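You operate a simulated robot arm through the tools that you are given. There is no shell and no other tool.

You run a simulated robot arm. Do the job below in one go: nothing can be reset, and whatever is moved stays where it is left.

JOB
Swap the blue spark plug for the red one.
Fine: the blue plug goes upright into any free hole of the rack, the red one tight into the same cylinder; the other two stay tight.

The check looks at the end state, three seconds after you hand in, the way a careful person would. Anything else that was tipped, shoved, dropped, spilled or broken makes it a failure.

ROBOT AND FRAMES
A 7-joint arm with a three-finger gripper, fixed in place. Base frame: the origin is at the foot of the arm, x ahead of it, y to its left, z up. Units: cm, degrees, N and s.
With the tool pointing down near the work surface it reaches from about 34 to 86 cm from the base axis. Its first joint turns from -166.0 to 166.0 degrees. Payload 2.69 kg.
The TCP is the grasp point between the finger pads, 2.9 cm short of the fingertips. In the tool frame z runs along the fingers and y along their closing line. Largest opening 12 cm; the body of the gripper starts 7.8 cm behind the TCP.
Orientation is that of the tool frame in the base frame, as a unit quaternion [w, x, y, z]. With the fingers straight down and closing along the base's y, the tool's x points along the base's -x, its y along +y and its z along -z.

CONTROLS
- The arm moves only by the tool play_rows. Its arguments are lists of equal length, an entry for each row: "offset": the shift along the tool's x, y, z in cm, a list of three; "turn": the turn, a rotation vector about the tool's x, y, z in degrees, a list of three. In form: {"offset": [[tx, ty, tz], ...], "turn": [[ax, ay, az], ...]}. A call has 1 to 20 rows; each row shifts and turns the commanded pose from where the row before left it, along the tool's axes as they then stand. "gripper" is the opening, from 0 (shut) to 1 (fully open), set as the call begins (left out, the last holds). Each row takes 0.2 s and may step no farther than 5 cm and 8.6 degrees from the row before; otherwise, or with a gripper value out of range, the whole call is refused. Where a pose cannot be reached the arm comes as near as it can. A force on the tool above 40 N (or 10 N above the force at the start of the call, whichever is more), or a blocked arm, ends the call early, and 0.2 s more pass. Each finger halts on what it meets, pressing with about 26 N; the grip force reading is that of the motor and also rises with nothing between the fingers. The clock runs only during rows and for 0.2 s after the last one: add rows that do not move to give the fingers time. It gives the time, the measured TCP pose, the force on the tool (base axes), the opening and the grip force at its end, in the units of the frame above (readings bear some noise), with the torque about the TCP (base axes, N m) and any sound that the robot's microphone picked up, and new pictures: "pictures" is both (left out), scene, wrist or none.
- Cameras (640 x 400 px; columns grow to the right, rows downward): "scene" is fixed at [21.88, -65.04, 179.63]; the picture's right is [0.67, 0.74, 0.00], its down [0.71, -0.64, -0.28] and it looks along [-0.21, 0.19, -0.96] (base axes); focal length 214 px, centre (320, 200). "wrist" rides on the gripper at [6.3, 0, -10.4] in the tool frame; the picture's right is [0.00, 1.00, 0.00], its down [-0.83, 0.00, -0.56] and it looks along [-0.56, 0.00, 0.83] (tool axes); focal length 275 px, centre (320, 200). There is no depth. A picture from a camera that has moved, and an enlarged one, comes with that camera's place and axes in the base frame and with its lens.
- lift_body(by): slides the trunk up (or, below 0, down) by that many cm; the arm rides with it, the base frame stays. It gives what a move gives, with no picture.
- enlarge(camera, box): a new picture of the part [left, top, right, bottom] of that camera's present view, enlarged. The clock stands still meanwhile.
- finish_job(): hands the job in; it is judged then, once.

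Nothing tells you positions but the pictures and the camera data. Unless the task says otherwise, let go and move clear before handing in.

The tools are called after ">>>" as name(argument=value, ...) on one line, values as JSON. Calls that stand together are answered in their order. play_rows: Moves the arm, as the interface text tells. Its arguments: {"type":"object","properties":{"offset":{"type":"array","items":{"type":"array","items":{"type":"number"}}},"turn":{"type":"array","items":{"type":"array","items":{"type":"number"}}},"gripper":{"type":"number"},"pictures":{"type":"string","enum":["both","scene","wrist","none"]}},"required":["offset","turn"]} The other tools are called the same way: lift_body (by) slides the trunk up or down; enlarge (camera, box) takes an enlarged picture of a part of a camera's view; finish_job () hands the job in.

At the start:

```text
time_s: 0.0
ee_pos: [8.3, -44.81, 142.6]
ee_rot: [0.0, 0.001, 1.0, 0.0]
wrist_force: [0.4, 0.2, -0.8]
torque: [-0.01, 0.04, 0.04]
gripper_width: 12.02
gripper_force: 0.0
trunk travel left (down, up): [-52.5, 6.1]
```

scene: 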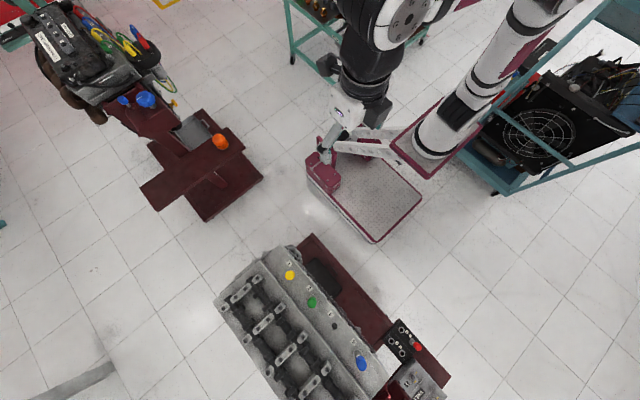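
wrist: 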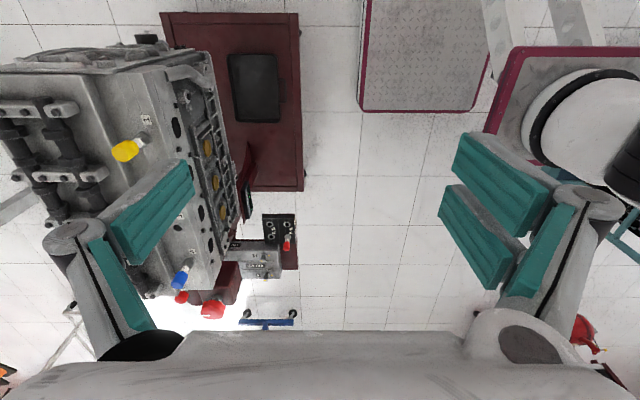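

I see an engine block with yellow, green and blue plugs and a dark empty hole in its top, and a small black rack with a red plug beside it. I'll take enlarged views first to locate everything.

>>> enlarge(camera="scene", box=[200, 220, 460, 400])

>>> enlarge(camera="scene", box=[330, 310, 450, 400])

>>> enlarge(camera="wrist", box=[140, 190, 320, 330])

```text
2.22 times, centred on (330, 310) of scene
camera zoom: at [21.88, -65.04, 179.63], right [0.67, 0.74, 0.0], down [0.71, -0.64, -0.28], along [-0.21, 0.19, -0.96], focal length 477 px, centre (298, -44)
```

zoom: 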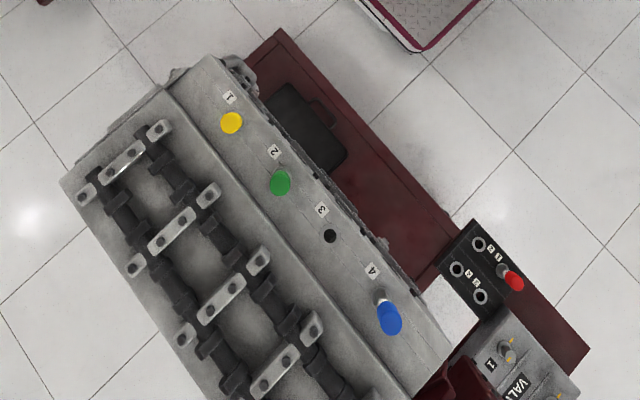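

```text
4.44 times, centred on (390, 355) of scene
camera zoom: at [21.88, -65.04, 179.63], right [0.67, 0.74, 0.0], down [0.71, -0.64, -0.28], along [-0.21, 0.19, -0.96], focal length 953 px, centre (9, -489)
```

zoom: 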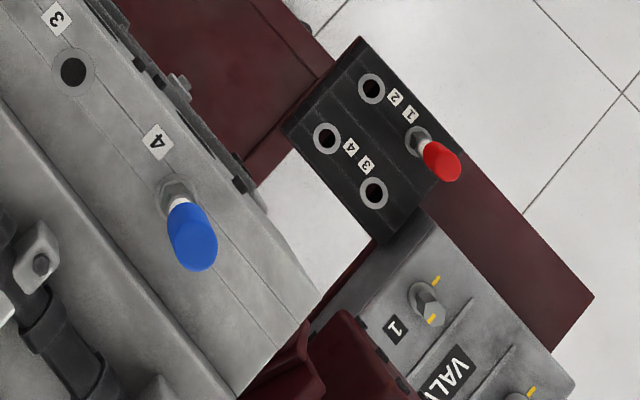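

```text
2.86 times, centred on (230, 260) of wrist
camera zoom: at [1.97, -44.86, 153.09], right [0.0, 1.0, 0.0], down [0.83, 0.0, 0.56], along [0.56, 0.0, -0.83], focal length 786 px, centre (577, 29)
```

zoom: 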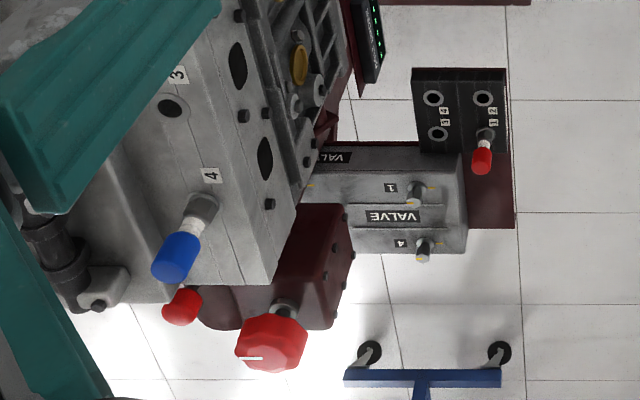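

The blue plug triangulates to about (47, -73.5), with its top near z 115, and the red plug sits in the rack beyond it. I'll move the wrist camera over the area, staying high, for a closer look.

>>> play_rows(offset=[[-3, -3.2, 0], [-3, -3.2, 0], [-3, -3.2, 0], [-3, -3.2, 0], [-3, -3.2, 0], [-3, -3.2, 0], [-3, -3.2, 0], [-2, -3, 0]], turn=[[0, 0, 0], [0, 0, 0], [0, 0, 0], [0, 0, 0], [0, 0, 0], [0, 0, 0], [0, 0, 0], [0, 0, 0]], pictures="both")

```text
time_s: 1.8
ee_pos: [23.82, -60.47, 141.84]
ee_rot: [0.0, -0.001, 1.0, 0.001]
wrist_force: [-0.2, -0.3, -0.3]
torque: [-0.03, -0.02, -0.01]
gripper_width: 11.98
gripper_force: 0.1
out of reach, approached as far as the arm can: row 5, 6, 7, 8
trunk travel left (down, up): [-52.5, 6.1]
camera wrist: at [17.41, -60.44, 152.21], right [-0.01, 1.0, 0.0], down [0.83, 0.0, 0.56], along [0.56, 0.0, -0.83], focal length 275 px, centre (320, 200)
```

scene: 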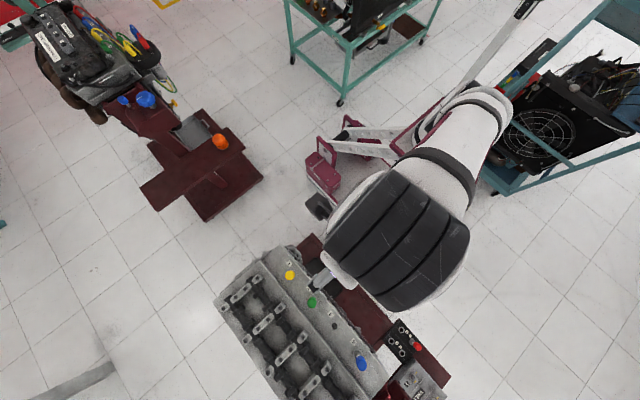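
wrist: 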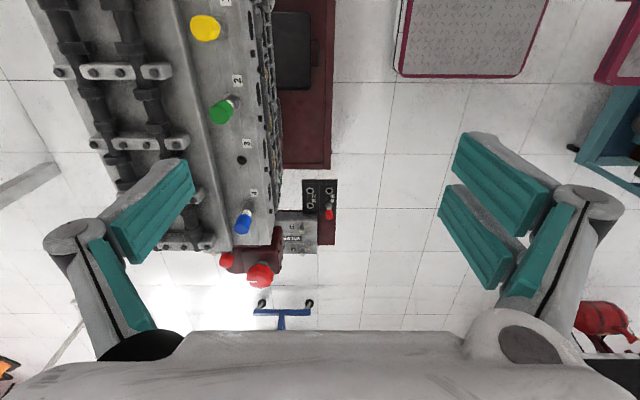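

At this height the arm stops short of the target radius, so I'll refine the object positions from this view before going lower.

>>> enlarge(camera="wrist", box=[180, 150, 360, 290])

>>> enlarge(camera="wrist", box=[150, 0, 330, 140])

>>> enlarge(camera="scene", box=[350, 330, 430, 390])

```text
2.86 times, centred on (270, 220) of wrist
camera zoom: at [17.41, -60.44, 152.21], right [-0.01, 1.0, 0.0], down [0.83, 0.0, 0.56], along [0.56, 0.0, -0.83], focal length 786 px, centre (463, 143)
```

zoom: 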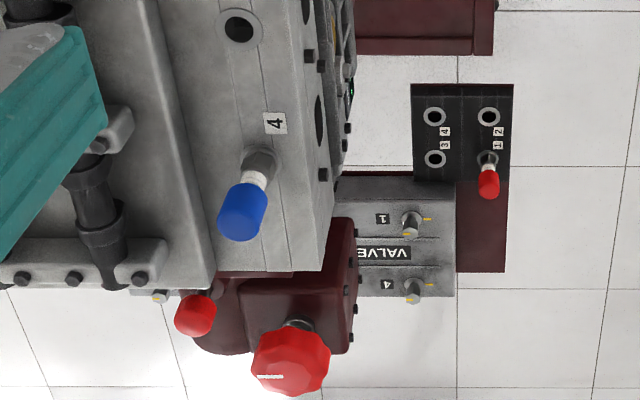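

```text
2.86 times, centred on (240, 70) of wrist
camera zoom: at [17.41, -60.44, 152.21], right [-0.01, 1.0, 0.0], down [0.83, 0.0, 0.56], along [0.56, 0.0, -0.83], focal length 786 px, centre (549, 571)
```

zoom: 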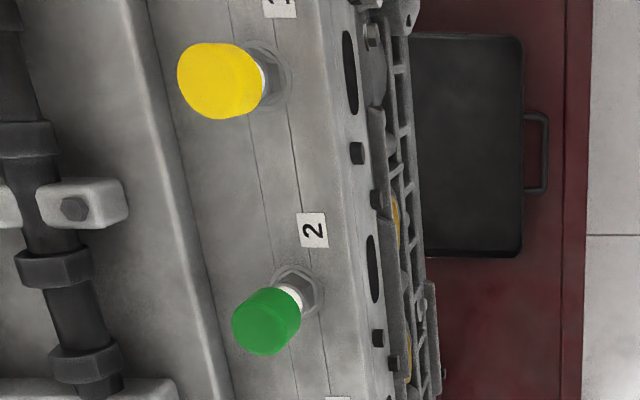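

```text
6.67 times, centred on (390, 360) of scene
camera zoom: at [21.88, -65.04, 179.63], right [0.67, 0.74, 0.0], down [0.71, -0.64, -0.28], along [-0.21, 0.19, -0.96], focal length 1430 px, centre (-147, -867)
```

zoom: 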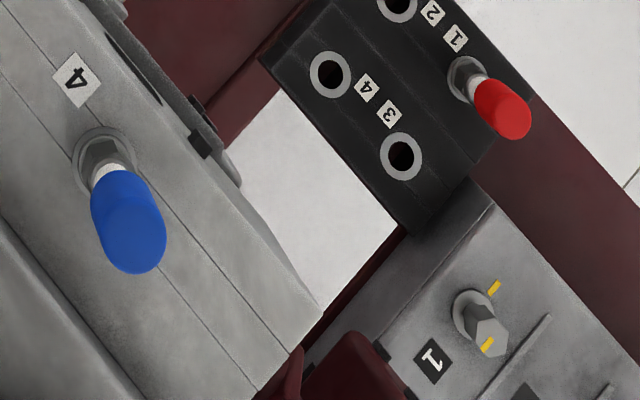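

The cap top triangulates to around (47–49, -74, 112–115). I'll go straight down about 14 cm to gain reach and get a closer wrist view.

>>> play_rows(offset=[[0, 0, 4.5], [0, 0, 4.5], [0, 0, 4.5], [0, 0, 0], [0, 0, 0]], turn=[[0, 0, 0], [0, 0, 0], [0, 0, 0], [0, 0, 0], [0, 0, 0]], pictures="both")

```text
time_s: 3.0
ee_pos: [23.59, -60.28, 128.05]
ee_rot: [-0.001, 0.0, 1.0, 0.0]
wrist_force: [-1.0, 0.1, -0.1]
torque: [0.0, -0.04, 0.0]
gripper_width: 11.99
gripper_force: 0.0
trunk travel left (down, up): [-52.5, 6.1]
camera wrist: at [17.23, -60.27, 138.5], right [0.0, 1.0, 0.0], down [0.83, 0.0, 0.56], along [0.56, 0.0, -0.83], focal length 275 px, centre (320, 200)
```

scene: 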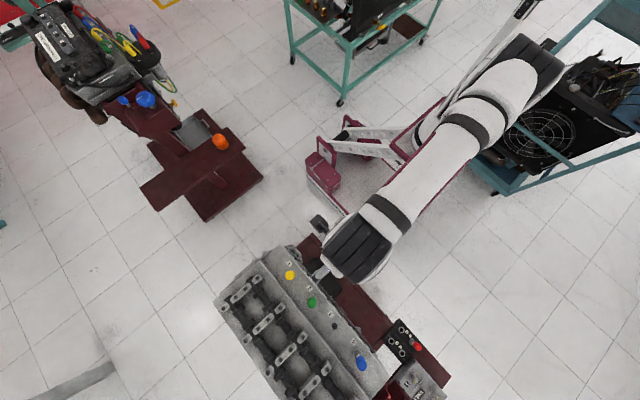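
wrist: 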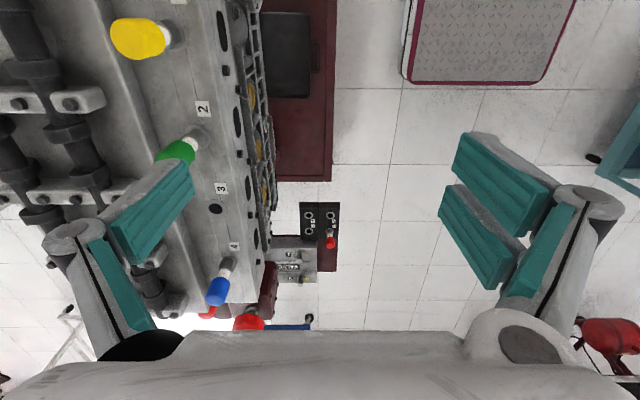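

Combining the views puts the blue cap top at about (47, -73.6, 116) with its base near z 109. The red cap top is near (73.6, -57.3, 77.5), well lower and farther out. I'll test reach outward at this height, which clears all the plugs.

>>> play_rows(offset=[[-3, -3, 0], [-3, -3, 0], [-3, -3, 0], [-2, -2, 0], [0, 0, 0]], turn=[[0, 0, 0], [0, 0, 0], [0, 0, 0], [0, 0, 0], [0, 0, 0]], pictures="wrist")

```text
time_s: 4.2
ee_pos: [34.09, -67.32, 126.4]
ee_rot: [0.0, 0.0, 1.0, 0.0]
wrist_force: [0.6, 0.2, 0.0]
torque: [0.01, -0.02, 0.02]
gripper_width: 12.0
gripper_force: 0.1
out of reach, approached as far as the arm can: row 3, 4
trunk travel left (down, up): [-52.5, 6.1]
camera wrist: at [27.66, -67.18, 136.77], right [0.0, 1.0, 0.0], down [0.83, 0.0, 0.56], along [0.56, 0.0, -0.83], focal length 275 px, centre (320, 200)
```

wrist: 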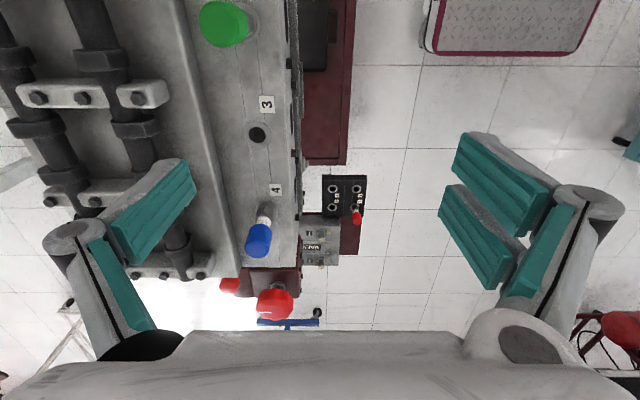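

Reach grows as the tool gets lower, but the plugs at radius 87 and 93 cm will need the fingers tilted outward. I'll raise the trunk for margin, then yaw the tool so it faces radially toward the blue plug, staying well above everything.

>>> lift_body(by=6)

>>> play_rows(offset=[[0, 0, 0], [0, 0, 0], [0, 0, 0], [0, 0, 0], [0, 0, 0], [0, 0, 0], [0, 0, 0]], turn=[[0, 0, 8.2], [0, 0, 8.2], [0, 0, 8.2], [0, 0, 8.2], [0, 0, 8.2], [0, 0, 8.2], [0, 0, 8.2]], pictures="both")

```text
time_s: 5.2
ee_pos: [26.62, -67.22, 132.19]
ee_rot: [0.0, -0.002, 1.0, 0.0]
wrist_force: [0.4, 0.4, -0.1]
torque: [0.04, 0.03, 0.02]
gripper_width: 12.02
gripper_force: 0.1
trunk travel left (down, up): [-58.5, 0.1]
```

```text
time_s: 6.8
ee_pos: [26.5, -67.23, 132.23]
ee_rot: [-0.001, 0.481, 0.877, 0.0]
wrist_force: [-0.3, 0.2, 0.3]
torque: [-0.02, -0.02, 0.01]
gripper_width: 12.01
gripper_force: 0.0
trunk travel left (down, up): [-58.5, 0.1]
camera wrist: at [23.03, -61.83, 142.68], right [0.84, 0.54, 0.0], down [0.45, -0.7, 0.56], along [0.3, -0.47, -0.83], focal length 275 px, centre (320, 200)
```

scene: 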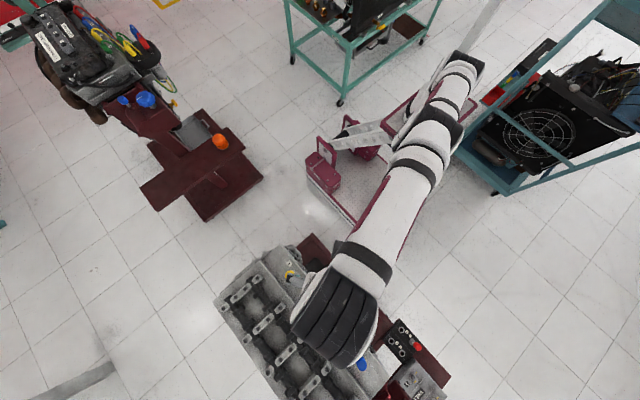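
wrist: 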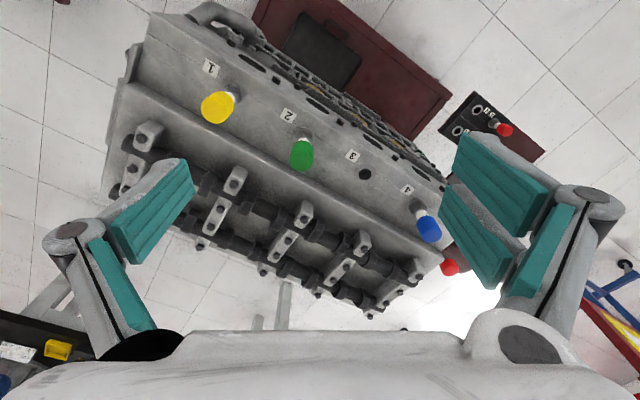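

The tool is now yawed toward the blue plug, and I can see all three plugs, the empty hole 3 and the rack. I'll enlarge to measure.

>>> enlarge(camera="wrist", box=[340, 130, 460, 290])

>>> enlarge(camera="wrist", box=[430, 80, 560, 180])

>>> enlarge(camera="wrist", box=[180, 60, 400, 200])

```text
2.50 times, centred on (400, 210) of wrist
camera zoom: at [23.03, -61.83, 142.68], right [0.84, 0.54, 0.0], down [0.45, -0.7, 0.56], along [0.3, -0.47, -0.83], focal length 688 px, centre (120, 175)
```

zoom: 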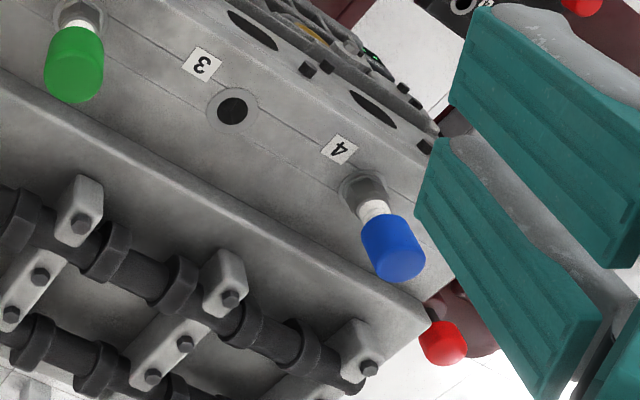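

```text
4.00 times, centred on (495, 130) of wrist
camera zoom: at [23.03, -61.83, 142.68], right [0.84, 0.54, 0.0], down [0.45, -0.7, 0.56], along [0.3, -0.47, -0.83], focal length 1101 px, centre (-380, 480)
```

zoom: 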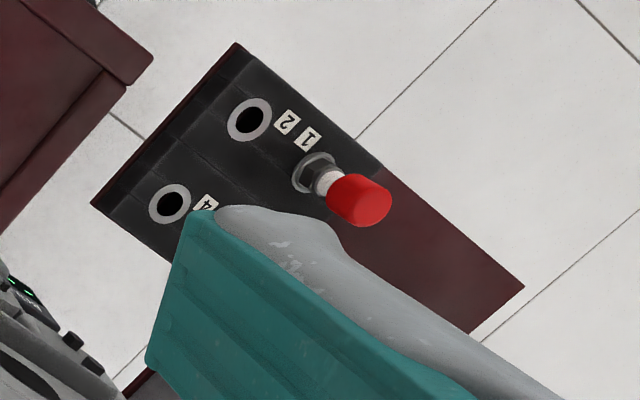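

```text
2.86 times, centred on (290, 130) of wrist
camera zoom: at [23.03, -61.83, 142.68], right [0.84, 0.54, 0.0], down [0.45, -0.7, 0.56], along [0.3, -0.47, -0.83], focal length 786 px, centre (406, 400)
```

zoom: 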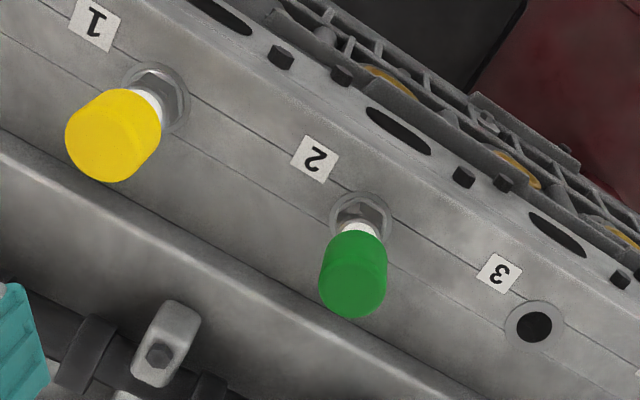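

Refined positions: the blue plug is vertical at (47.05, -73.6), with the cap from z 113 to 116.7 and the engine surface near 109.5. The red plug is at (73.5, -57.3) with its top near 78, and free rack hole 2 is about (67.8, -57.2). Next I'll tilt the fingers outward by 30°, staying high.

>>> play_rows(offset=[[0, 0, 0], [0, 0, 0], [0, 0, 0], [0, 0, 0], [0, 0, 0]], turn=[[0, -7.5, 0], [0, -7.5, 0], [0, -7.5, 0], [0, -7.5, 0], [0, 0, 0]], pictures="both", gripper=0.5)

```text
time_s: 8.0
ee_pos: [26.57, -67.13, 132.28]
ee_rot: [0.228, 0.463, 0.847, -0.125]
wrist_force: [0.2, -0.2, 0.5]
torque: [0.02, -0.03, 0.01]
gripper_width: 6.0
gripper_force: 0.0
trunk travel left (down, up): [-58.5, 0.1]
camera wrist: at [20.71, -58.14, 138.14], right [0.84, 0.54, 0.0], down [0.24, -0.37, 0.9], along [0.49, -0.75, -0.44], focal length 275 px, centre (320, 200)
```

scene: 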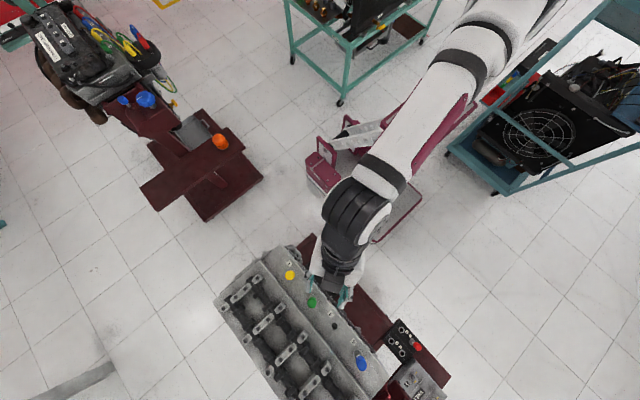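
wrist: 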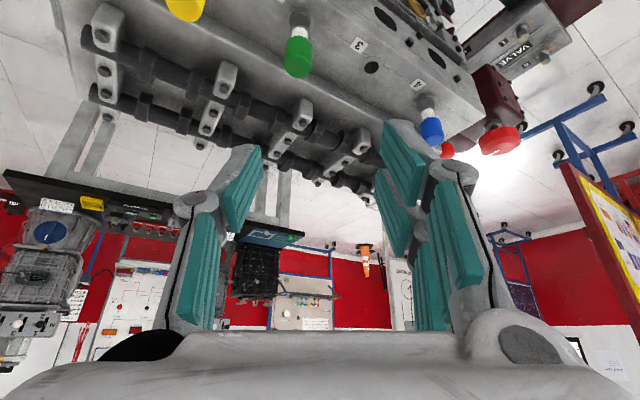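

The tilt worked and the way is clear, so I'll move to above the blue plug at about z 126.

>>> play_rows(offset=[[-2.25, 2.776, 2.686], [-2.25, 2.776, 2.686], [-2.25, 2.776, 2.686], [-2.25, 2.776, 2.686], [-2.25, 2.776, 2.686], [0, 0, 0]], turn=[[0, 0, 0], [0, 0, 0], [0, 0, 0], [0, 0, 0], [0, 0, 0], [0, 0, 0]], pictures="both")

```text
time_s: 9.4
ee_pos: [47.1, -73.59, 126.33]
ee_rot: [0.227, 0.464, 0.848, -0.124]
wrist_force: [0.1, -0.1, 0.4]
torque: [0.0, 0.02, -0.02]
gripper_width: 5.99
gripper_force: 0.0
trunk travel left (down, up): [-58.5, 0.1]
camera wrist: at [41.2, -64.54, 132.2], right [0.84, 0.54, 0.0], down [0.24, -0.37, 0.9], along [0.48, -0.75, -0.44], focal length 275 px, centre (320, 200)
```

scene: 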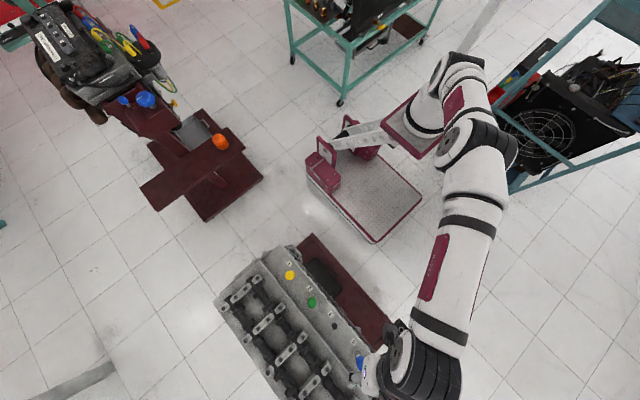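
wrist: 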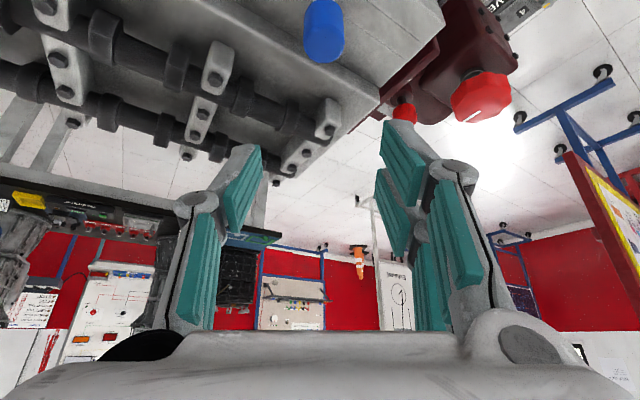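

The TCP is about 10 cm above the blue cap and the predicted alignment looks good. I'll check it with an enlarged view.

>>> enlarge(camera="wrist", box=[260, 0, 390, 90])

>>> enlarge(camera="scene", box=[330, 310, 450, 400])

```text
4.44 times, centred on (325, 45) of wrist
camera zoom: at [41.2, -64.54, 132.2], right [0.84, 0.54, 0.0], down [0.24, -0.37, 0.9], along [0.48, -0.75, -0.44], focal length 1224 px, centre (298, 889)
```

zoom: 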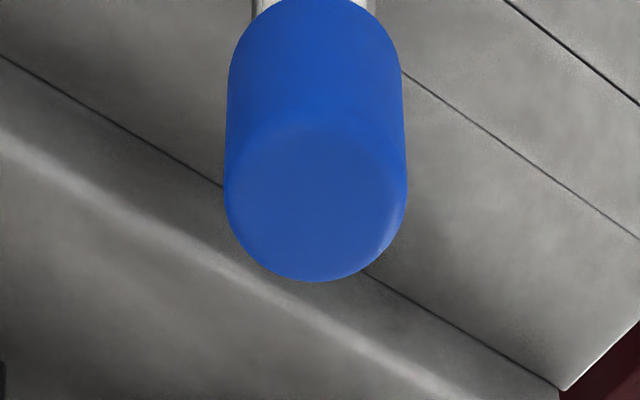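

```text
4.44 times, centred on (390, 355) of scene
camera zoom: at [21.88, -65.04, 179.63], right [0.67, 0.74, 0.0], down [0.71, -0.64, -0.28], along [-0.21, 0.19, -0.96], focal length 953 px, centre (9, -489)
```

zoom: 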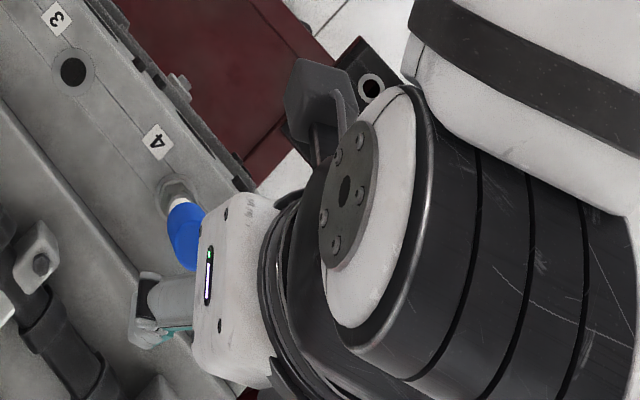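

The plug sits about 0.2 cm to the tool's +y side, and the cap is 2.5 cm in diameter. I'll shift and descend vertically with the fingers straddling it.

>>> play_rows(offset=[[1.4, 0.1, 2.5], [1.4, 0.1, 2.5], [1.4, 0, 2.5], [1.4, 0, 2.4], [0, 0, 0]], turn=[[0, 0, 0], [0, 0, 0], [0, 0, 0], [0, 0, 0], [0, 0, 0]], pictures="both")

```text
time_s: 10.6
ee_pos: [47.29, -73.65, 114.83]
ee_rot: [0.227, 0.464, 0.847, -0.125]
wrist_force: [0.5, 0.2, -0.1]
torque: [0.04, 0.01, -0.01]
gripper_width: 6.0
gripper_force: 0.1
trunk travel left (down, up): [-58.5, 0.1]
camera wrist: at [41.46, -64.58, 120.72], right [0.84, 0.54, 0.0], down [0.24, -0.37, 0.9], along [0.49, -0.75, -0.44], focal length 275 px, centre (320, 200)
```

scene: 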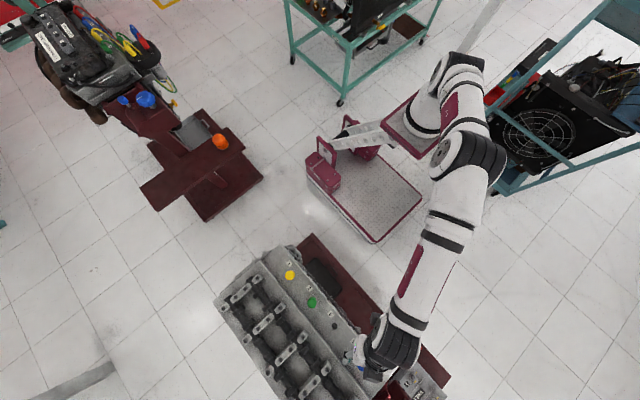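
wrist: 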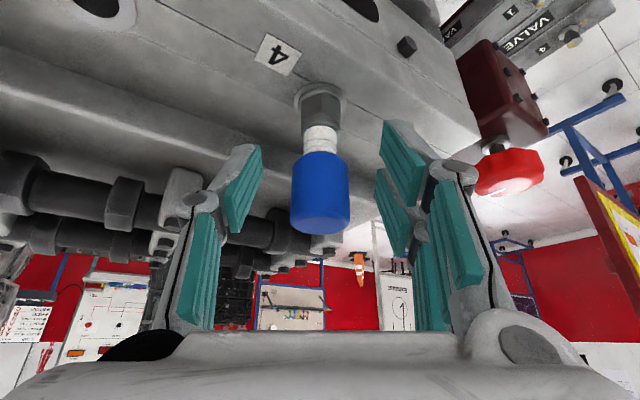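

The fingers straddle the blue cap, centred. I'll close the grip now.

>>> play_rows(offset=[[0, 0, 0], [0, 0, 0], [0, 0, 0]], turn=[[0, 0, 0], [0, 0, 0], [0, 0, 0]], gripper=0.0, pictures="wrist")

```text
time_s: 11.4
ee_pos: [47.36, -73.57, 114.82]
ee_rot: [0.227, 0.464, 0.847, -0.124]
wrist_force: [-0.8, -0.2, 0.2]
torque: [-0.05, 0.05, 0.01]
gripper_width: 2.25
gripper_force: 25.7
trunk travel left (down, up): [-58.5, 0.1]
camera wrist: at [41.45, -64.58, 120.73], right [0.84, 0.54, 0.0], down [0.24, -0.37, 0.9], along [0.49, -0.75, -0.44], focal length 275 px, centre (320, 200)
```

wrist: 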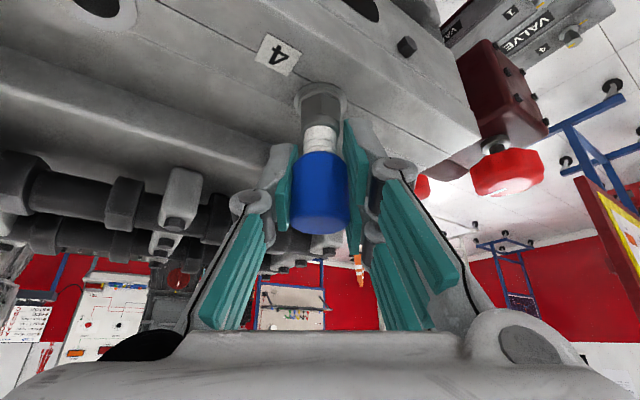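

I have the cap gripped (2.25 cm opening, 26 N). I'll try a small counter-clockwise turn about the vertical to see whether the plug is threaded.

>>> play_rows(offset=[[0, 0, 0], [0, 0, 0], [0, 0, 0]], turn=[[-3, 0, -5.196], [-3, 0, -5.196], [-3, 0, -5.196]], pictures="wrist")

```text
time_s: 12.2
ee_pos: [47.18, -73.57, 114.74]
ee_rot: [0.243, 0.325, 0.91, -0.087]
wrist_force: [0.6, -0.8, 2.1]
torque: [-0.07, -0.02, -0.02]
gripper_width: 2.25
gripper_force: 25.6
trunk travel left (down, up): [-58.5, 0.1]
camera wrist: at [38.98, -66.78, 120.73], right [0.63, 0.78, 0.0], down [0.34, -0.28, 0.9], along [0.7, -0.57, -0.44], focal length 275 px, centre (320, 200)
```

wrist: 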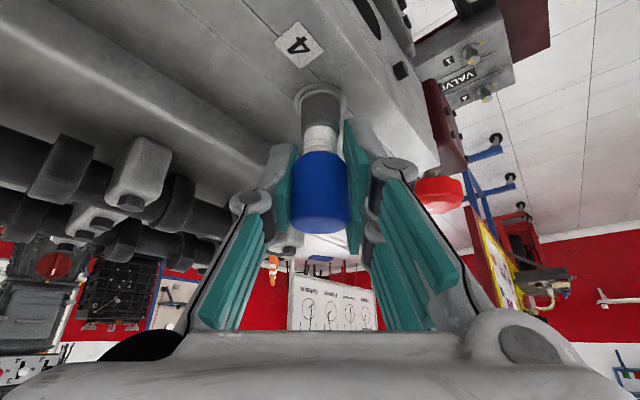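

It turned with little torque and a slight upward push of 2 N. I'll zoom in on the hex to see whether it turns with the gripper, then turn further.

>>> enlarge(camera="wrist", box=[270, 70, 370, 140])

>>> play_rows(offset=[[0, 0, 0], [0, 0, 0], [0, 0, 0]], turn=[[-3, 0, -5.196], [-3, 0, -5.196], [-3, 0, -5.196]], pictures="wrist")

>>> enlarge(camera="wrist", box=[270, 70, 370, 140])

```text
5.71 times, centred on (320, 105) of wrist
camera zoom: at [38.98, -66.78, 120.73], right [0.63, 0.78, 0.0], down [0.34, -0.28, 0.9], along [0.7, -0.57, -0.44], focal length 1573 px, centre (320, 743)
```

zoom: 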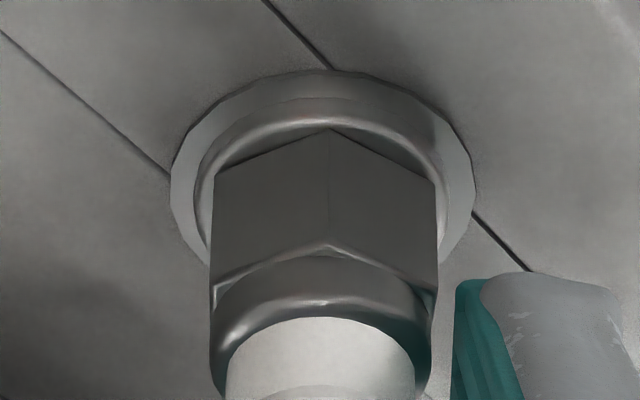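

```text
time_s: 13.0
ee_pos: [47.28, -73.52, 114.86]
ee_rot: [0.255, 0.178, 0.949, -0.049]
wrist_force: [6.6, -7.7, 1.2]
torque: [-0.57, -0.42, 0.03]
gripper_width: 2.24
gripper_force: 26.3
trunk travel left (down, up): [-58.5, 0.1]
camera wrist: at [37.28, -69.56, 120.71], right [0.36, 0.93, -0.01], down [0.41, -0.15, 0.9], along [0.84, -0.33, -0.44], focal length 275 px, centre (320, 200)
```

wrist: 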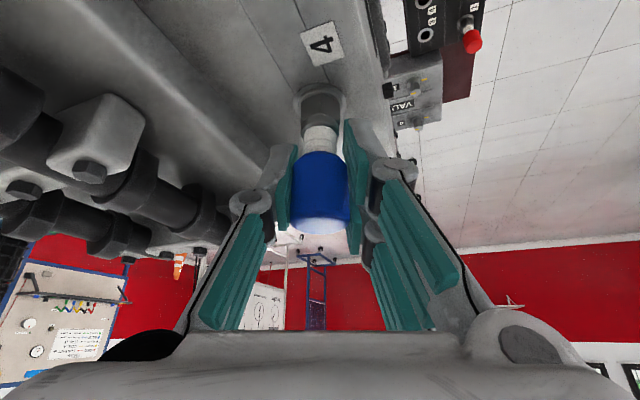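

```text
5.71 times, centred on (320, 105) of wrist
camera zoom: at [37.28, -69.56, 120.71], right [0.36, 0.93, -0.01], down [0.41, -0.15, 0.9], along [0.84, -0.33, -0.44], focal length 1573 px, centre (320, 743)
```

zoom: 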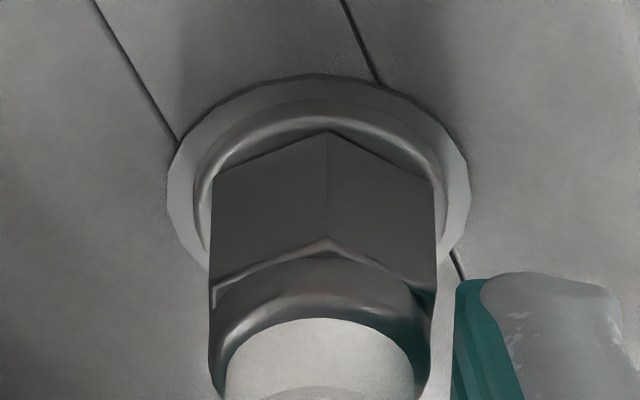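

The hex turns with the gripper, so the plug is really rotating. A side force of about 10 N has built up, so I'll relax it with a small outward shift and keep turning.

>>> play_rows(offset=[[-0.076, -0.047, 0.044], [0, 0, 0]], turn=[[0, 0, 0], [0, 0, 0]], pictures="none")

```text
time_s: 13.6
ee_pos: [47.36, -73.38, 114.8]
ee_rot: [0.253, 0.178, 0.95, -0.048]
wrist_force: [4.7, -8.3, 5.1]
torque: [-0.52, -0.31, 0.03]
gripper_width: 2.29
gripper_force: 25.7
trunk travel left (down, up): [-58.5, 0.1]
```

>>> play_rows(offset=[[-0.112, -0.12, 0.007], [0, 0, 0]], turn=[[0, 0, 0], [0, 0, 0]], pictures="none")

```text
time_s: 14.2
ee_pos: [47.34, -73.46, 114.75]
ee_rot: [0.255, 0.18, 0.949, -0.049]
wrist_force: [4.3, -8.4, 6.7]
torque: [-0.45, -0.2, 0.03]
gripper_width: 2.27
gripper_force: 26.3
out of reach, approached as far as the arm can: row 1
trunk travel left (down, up): [-58.5, 0.1]
```

The arm is at its reach limit at this azimuth, which explains the side force. I'll let go and swing back clockwise around the cap with the fingers open, then regrip from the other side.

>>> play_rows(offset=[[0, 0, 0], [0, 0, 0]], turn=[[0, 0, 0], [0, 0, 0]], gripper=0.5, pictures="wrist")

>>> enlarge(camera="wrist", box=[250, 60, 390, 250])

```text
time_s: 14.8
ee_pos: [47.29, -73.4, 114.73]
ee_rot: [0.253, 0.179, 0.95, -0.047]
wrist_force: [0.6, -0.4, -0.2]
torque: [-0.01, 0.0, -0.02]
gripper_width: 5.97
gripper_force: 0.0
trunk travel left (down, up): [-58.5, 0.1]
camera wrist: at [37.26, -69.44, 120.64], right [0.36, 0.93, 0.0], down [0.41, -0.16, 0.9], along [0.84, -0.32, -0.44], focal length 275 px, centre (320, 200)
```

wrist: 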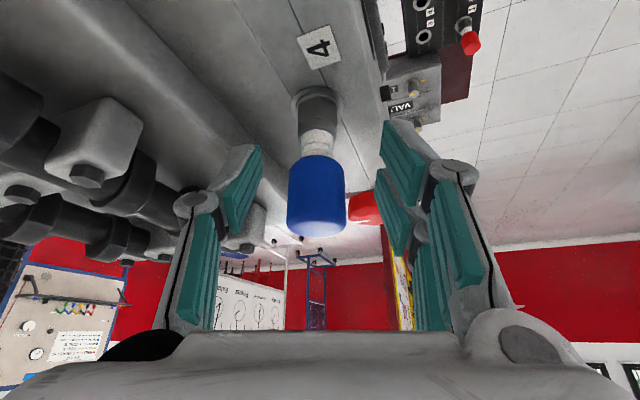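

```text
2.11 times, centred on (320, 155) of wrist
camera zoom: at [37.26, -69.44, 120.64], right [0.36, 0.93, 0.0], down [0.41, -0.16, 0.9], along [0.84, -0.32, -0.44], focal length 580 px, centre (320, 295)
```

zoom: 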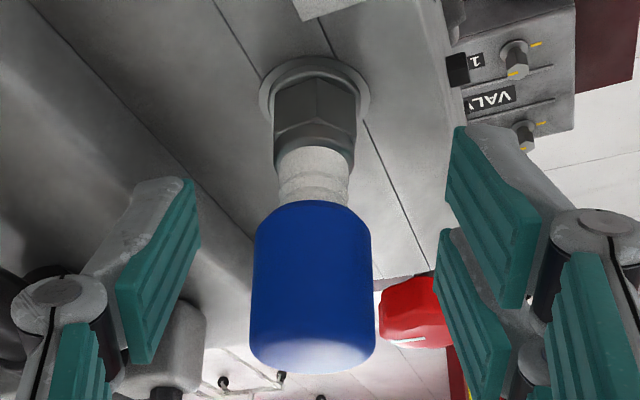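

The plug sits straight, about 0.15 cm to the left of the tool centre. I'll swing the open fingers clockwise around it to the far side of the workable range.

>>> play_rows(offset=[[0, -0.08, 0], [0, -0.07, 0], [0, 0, 0], [0, 0, 0], [0, 0, 0], [0, 0, 0], [0, 0, 0], [0, 0, 0], [0, 0, 0]], turn=[[3.75, 0, 6.495], [3.75, 0, 6.495], [3.75, 0, 6.495], [3.75, 0, 6.495], [3.75, 0, 6.495], [3.75, 0, 6.495], [3.75, 0, 6.495], [3.75, 0, 6.495], [0, 0, 0]], pictures="both")

```text
time_s: 16.8
ee_pos: [47.27, -73.48, 114.81]
ee_rot: [0.196, 0.63, 0.732, -0.169]
wrist_force: [0.2, 0.4, 0.0]
torque: [0.02, -0.02, -0.04]
gripper_width: 5.99
gripper_force: 0.0
trunk travel left (down, up): [-58.5, 0.1]
camera wrist: at [45.59, -62.9, 120.69], right [0.99, 0.15, 0.0], down [0.07, -0.44, 0.9], along [0.14, -0.89, -0.44], focal length 275 px, centre (320, 200)
```

scene: 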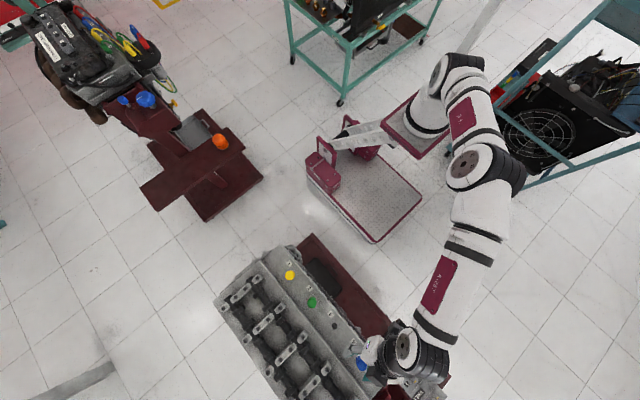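
wrist: 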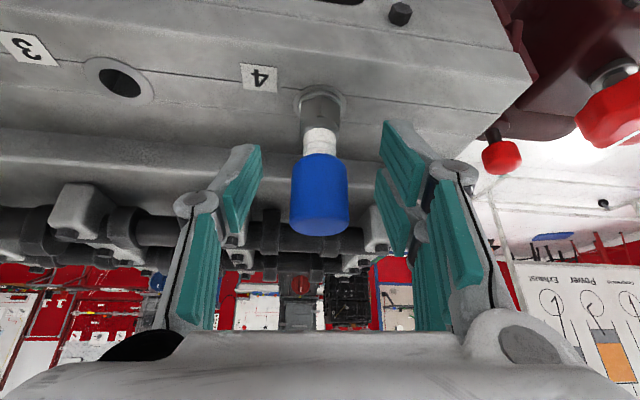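

The plug is centred and I'm at the other end of the range. I'll regrip and turn counter-clockwise in steps, watching the forces.

>>> enlarge(camera="wrist", box=[270, 60, 370, 170])

>>> play_rows(offset=[[0, 0, 0], [0, 0, 0], [0, 0, 0]], turn=[[0, 0, 0], [0, 0, 0], [0, 0, 0]], gripper=0.0, pictures="none")

>>> play_rows(offset=[[0, 0, 0], [0, 0, 0], [0, 0, 0], [0, 0, 0]], turn=[[-3.5, 0, -6.062], [-3.5, 0, -6.062], [-3.5, 0, -6.062], [0, 0, 0]], pictures="none")

>>> play_rows(offset=[[0, 0, 0], [0, 0, 0], [0, 0, 0], [0, 0, 0]], turn=[[-3.5, 0, -6.062], [-3.5, 0, -6.062], [-3.5, 0, -6.062], [0, 0, 0]], pictures="wrist")

```text
3.64 times, centred on (320, 115) of wrist
camera zoom: at [45.59, -62.9, 120.69], right [0.99, 0.15, 0.0], down [0.07, -0.44, 0.9], along [0.14, -0.89, -0.44], focal length 1001 px, centre (320, 509)
```

zoom: 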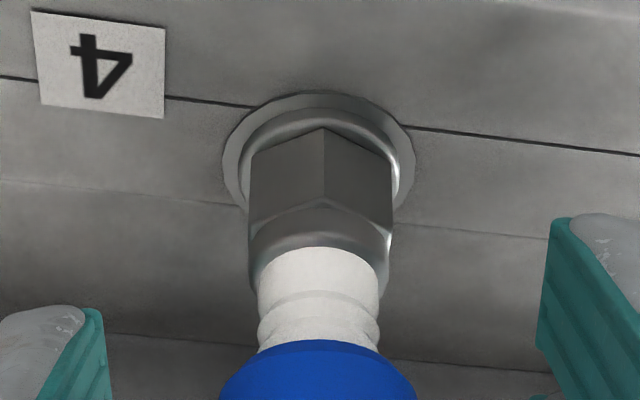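

```text
time_s: 17.6
ee_pos: [47.22, -73.44, 114.67]
ee_rot: [0.196, 0.629, 0.733, -0.169]
wrist_force: [-0.8, 0.2, 1.0]
torque: [0.04, 0.04, 0.01]
gripper_width: 2.28
gripper_force: 26.5
trunk travel left (down, up): [-58.5, 0.1]
```

```text
time_s: 18.6
ee_pos: [47.28, -73.58, 114.87]
ee_rot: [0.224, 0.485, 0.836, -0.129]
wrist_force: [-0.9, 0.8, 0.3]
torque: [0.11, 0.05, -0.01]
gripper_width: 2.29
gripper_force: 26.6
trunk travel left (down, up): [-58.5, 0.1]
```

```text
time_s: 19.6
ee_pos: [47.31, -73.57, 114.83]
ee_rot: [0.244, 0.325, 0.909, -0.087]
wrist_force: [-0.8, 1.1, 2.0]
torque: [0.01, 0.02, -0.03]
gripper_width: 2.26
gripper_force: 26.3
trunk travel left (down, up): [-58.5, 0.1]
camera wrist: at [38.91, -66.74, 120.72], right [0.63, 0.78, 0.0], down [0.34, -0.28, 0.9], along [0.7, -0.57, -0.44], focal length 275 px, centre (320, 200)
```

wrist: 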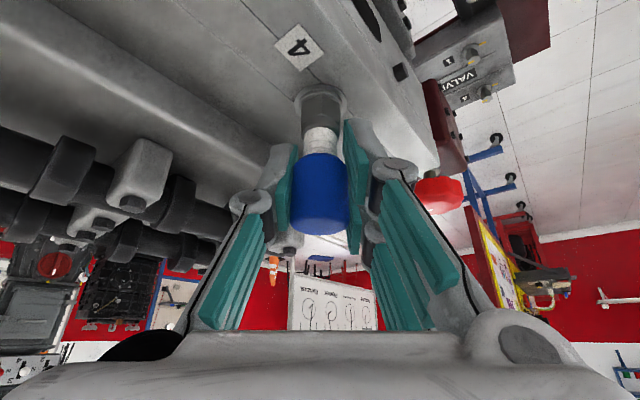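

>>> enlarge(camera="wrist", box=[270, 70, 370, 140])

```text
5.71 times, centred on (320, 105) of wrist
camera zoom: at [38.91, -66.74, 120.72], right [0.63, 0.78, 0.0], down [0.34, -0.28, 0.9], along [0.7, -0.57, -0.44], focal length 1573 px, centre (320, 743)
```

zoom: 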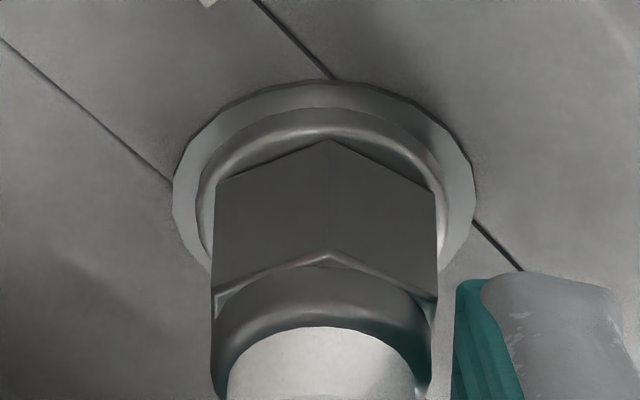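

Forces stay small, but I see no clear rise after about 78° of turning. I'll do a gentle 0.15 cm pull test to see whether the thread still holds.

>>> play_rows(offset=[[-0.05, 0, -0.087], [-0.025, 0, -0.043], [0, 0, 0]], turn=[[0, 0, 0], [0, 0, 0], [0, 0, 0]], pictures="none")

```text
time_s: 20.4
ee_pos: [47.21, -73.51, 114.82]
ee_rot: [0.244, 0.325, 0.91, -0.086]
wrist_force: [1.7, 0.3, -5.0]
torque: [-0.05, -0.14, 0.01]
gripper_width: 2.24
gripper_force: 25.8
trunk travel left (down, up): [-58.5, 0.1]
```

The plug still resists a 7 N pull, so the thread is engaged. To get longer strokes I'll let go, tilt to 45° for more reach, and swing further clockwise before regripping.

>>> play_rows(offset=[[0, 0, 0], [0, 0, 0], [0, 0, 0], [0, 0, 0]], turn=[[0, 0, 0], [0, 0, 0], [0, -7.5, 0], [0, -7.5, 0]], gripper=0.45, pictures="wrist")

>>> play_rows(offset=[[0, 0, 0], [0, 0, 0], [0, 0, 0], [0, 0, 0], [0, 0, 0], [0, 0, 0], [0, 0, 0], [0, 0, 0], [0, 0, 0]], turn=[[5.4, 0, 5.4], [5.4, 0, 5.4], [5.4, 0, 5.4], [5.4, 0, 5.4], [5.4, 0, 5.4], [5.4, 0, 5.4], [5.4, 0, 5.4], [5.4, 0, 5.4], [0, 0, 0]], pictures="both")

```text
time_s: 21.4
ee_pos: [47.2, -73.58, 114.98]
ee_rot: [0.361, 0.311, 0.869, -0.129]
wrist_force: [0.5, 1.0, -0.5]
torque: [0.0, 0.03, -0.04]
gripper_width: 5.42
gripper_force: 0.1
trunk travel left (down, up): [-58.5, 0.1]
camera wrist: at [38.01, -66.01, 117.95], right [0.63, 0.77, 0.0], down [0.15, -0.12, 0.98], along [0.76, -0.62, -0.19], focal length 275 px, centre (320, 200)
```

wrist: 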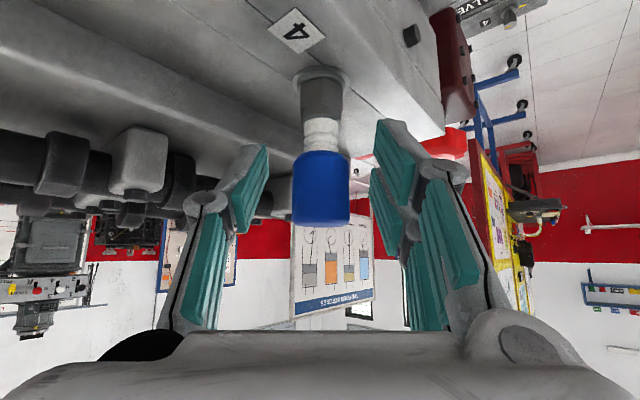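

```text
time_s: 23.4
ee_pos: [47.33, -73.51, 115.08]
ee_rot: [0.245, 0.711, 0.59, -0.295]
wrist_force: [-0.4, -0.7, 0.1]
torque: [-0.01, 0.0, 0.01]
gripper_width: 5.41
gripper_force: 0.1
trunk travel left (down, up): [-58.5, 0.1]
camera wrist: at [49.33, -61.86, 117.92], right [0.98, -0.18, 0.0], down [-0.03, -0.19, 0.98], along [-0.18, -0.96, -0.19], focal length 275 px, centre (320, 200)
```

scene: 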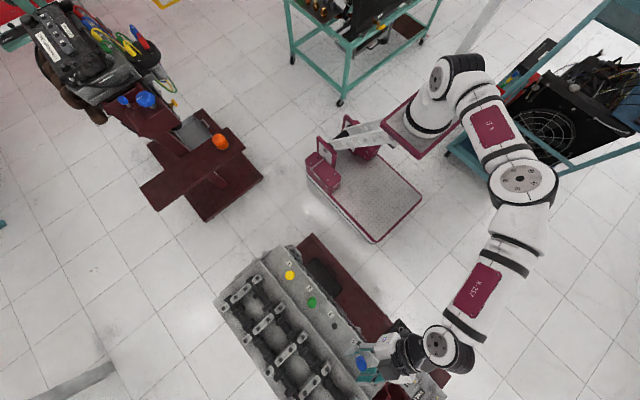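
wrist: 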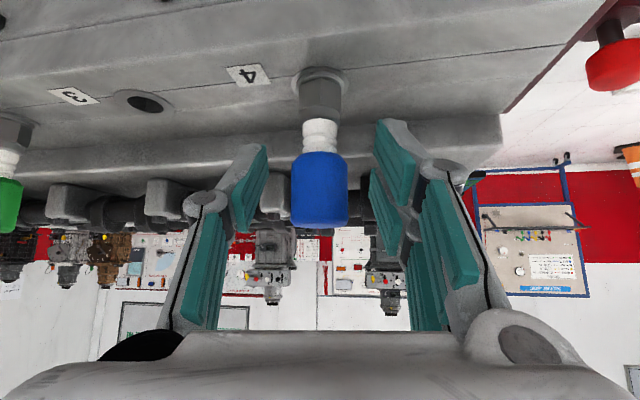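

This gives a clean side view of the plug. I'll grip and turn counter-clockwise by about 90° in two halves.

>>> play_rows(offset=[[0, 0, 0], [0, 0, 0], [0, 0, 0]], turn=[[0, 0, 0], [0, 0, 0], [0, 0, 0]], gripper=0.0, pictures="none")

>>> play_rows(offset=[[0, 0, 0], [0, 0, 0], [0, 0, 0], [0, 0, 0], [0, 0, 0], [0, 0, 0]], turn=[[-5.6, 0, -5.6], [-5.6, 0, -5.6], [-5.6, 0, -5.6], [-5.6, 0, -5.6], [-5.6, 0, -5.6], [0, 0, 0]], pictures="none")

>>> play_rows(offset=[[0, 0, 0], [0, 0, 0], [0, 0, 0], [0, 0, 0], [0, 0, 0]], turn=[[-5.6, 0, -5.6], [-5.6, 0, -5.6], [-5.6, 0, -5.6], [-5.6, 0, -5.6], [0, 0, 0]], pictures="wrist")

```text
time_s: 24.2
ee_pos: [47.22, -73.51, 114.99]
ee_rot: [0.244, 0.71, 0.591, -0.294]
wrist_force: [0.3, 1.6, 1.7]
torque: [0.04, 0.02, 0.01]
gripper_width: 2.26
gripper_force: 26.1
trunk travel left (down, up): [-58.5, 0.1]
```

```text
time_s: 25.6
ee_pos: [47.31, -73.6, 114.99]
ee_rot: [0.33, 0.468, 0.796, -0.196]
wrist_force: [0.2, -2.1, 4.6]
torque: [-0.15, -0.05, -0.01]
gripper_width: 2.26
gripper_force: 25.8
trunk travel left (down, up): [-58.5, 0.1]
```

```text
time_s: 26.8
ee_pos: [47.18, -73.55, 115.1]
ee_rot: [0.371, 0.232, 0.894, -0.096]
wrist_force: [4.4, -3.8, 10.2]
torque: [-0.35, -0.29, -0.01]
gripper_width: 2.24
gripper_force: 26.1
trunk travel left (down, up): [-58.5, 0.1]
camera wrist: at [36.82, -67.7, 117.99], right [0.48, 0.88, 0.0], down [0.17, -0.09, 0.98], along [0.86, -0.48, -0.19], focal length 275 px, centre (320, 200)
```

wrist: 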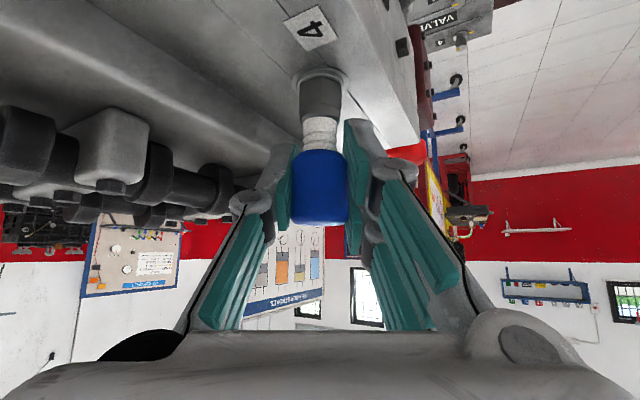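

The upward force grows as I turn, so the plug is rising on its thread. I'll follow it up a little while turning further.

>>> play_rows(offset=[[-0.07, 0, -0.07], [-0.07, 0, -0.07], [-0.035, 0, -0.035], [0, 0, 0]], turn=[[-4.5, 0, -4.5], [-4.5, 0, -4.5], [0, 0, 0], [0, 0, 0]], pictures="wrist")

>>> enlarge(camera="wrist", box=[270, 50, 370, 160])

```text
time_s: 27.8
ee_pos: [47.27, -73.43, 115.12]
ee_rot: [0.378, 0.132, 0.915, -0.054]
wrist_force: [3.7, -2.0, -2.5]
torque: [-0.14, -0.22, -0.02]
gripper_width: 2.26
gripper_force: 26.3
trunk travel left (down, up): [-58.5, 0.1]
camera wrist: at [35.78, -70.12, 118.05], right [0.28, 0.96, 0.0], down [0.19, -0.05, 0.98], along [0.94, -0.27, -0.2], focal length 275 px, centre (320, 200)
```

wrist: 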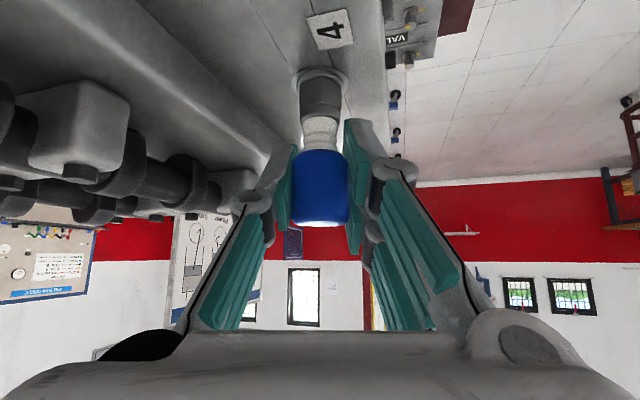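

```text
3.64 times, centred on (320, 105) of wrist
camera zoom: at [35.78, -70.12, 118.05], right [0.28, 0.96, 0.0], down [0.19, -0.05, 0.98], along [0.94, -0.27, -0.2], focal length 1001 px, centre (320, 546)
```

zoom: 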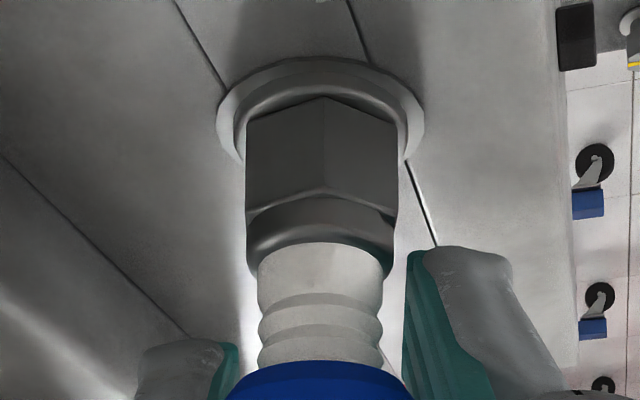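

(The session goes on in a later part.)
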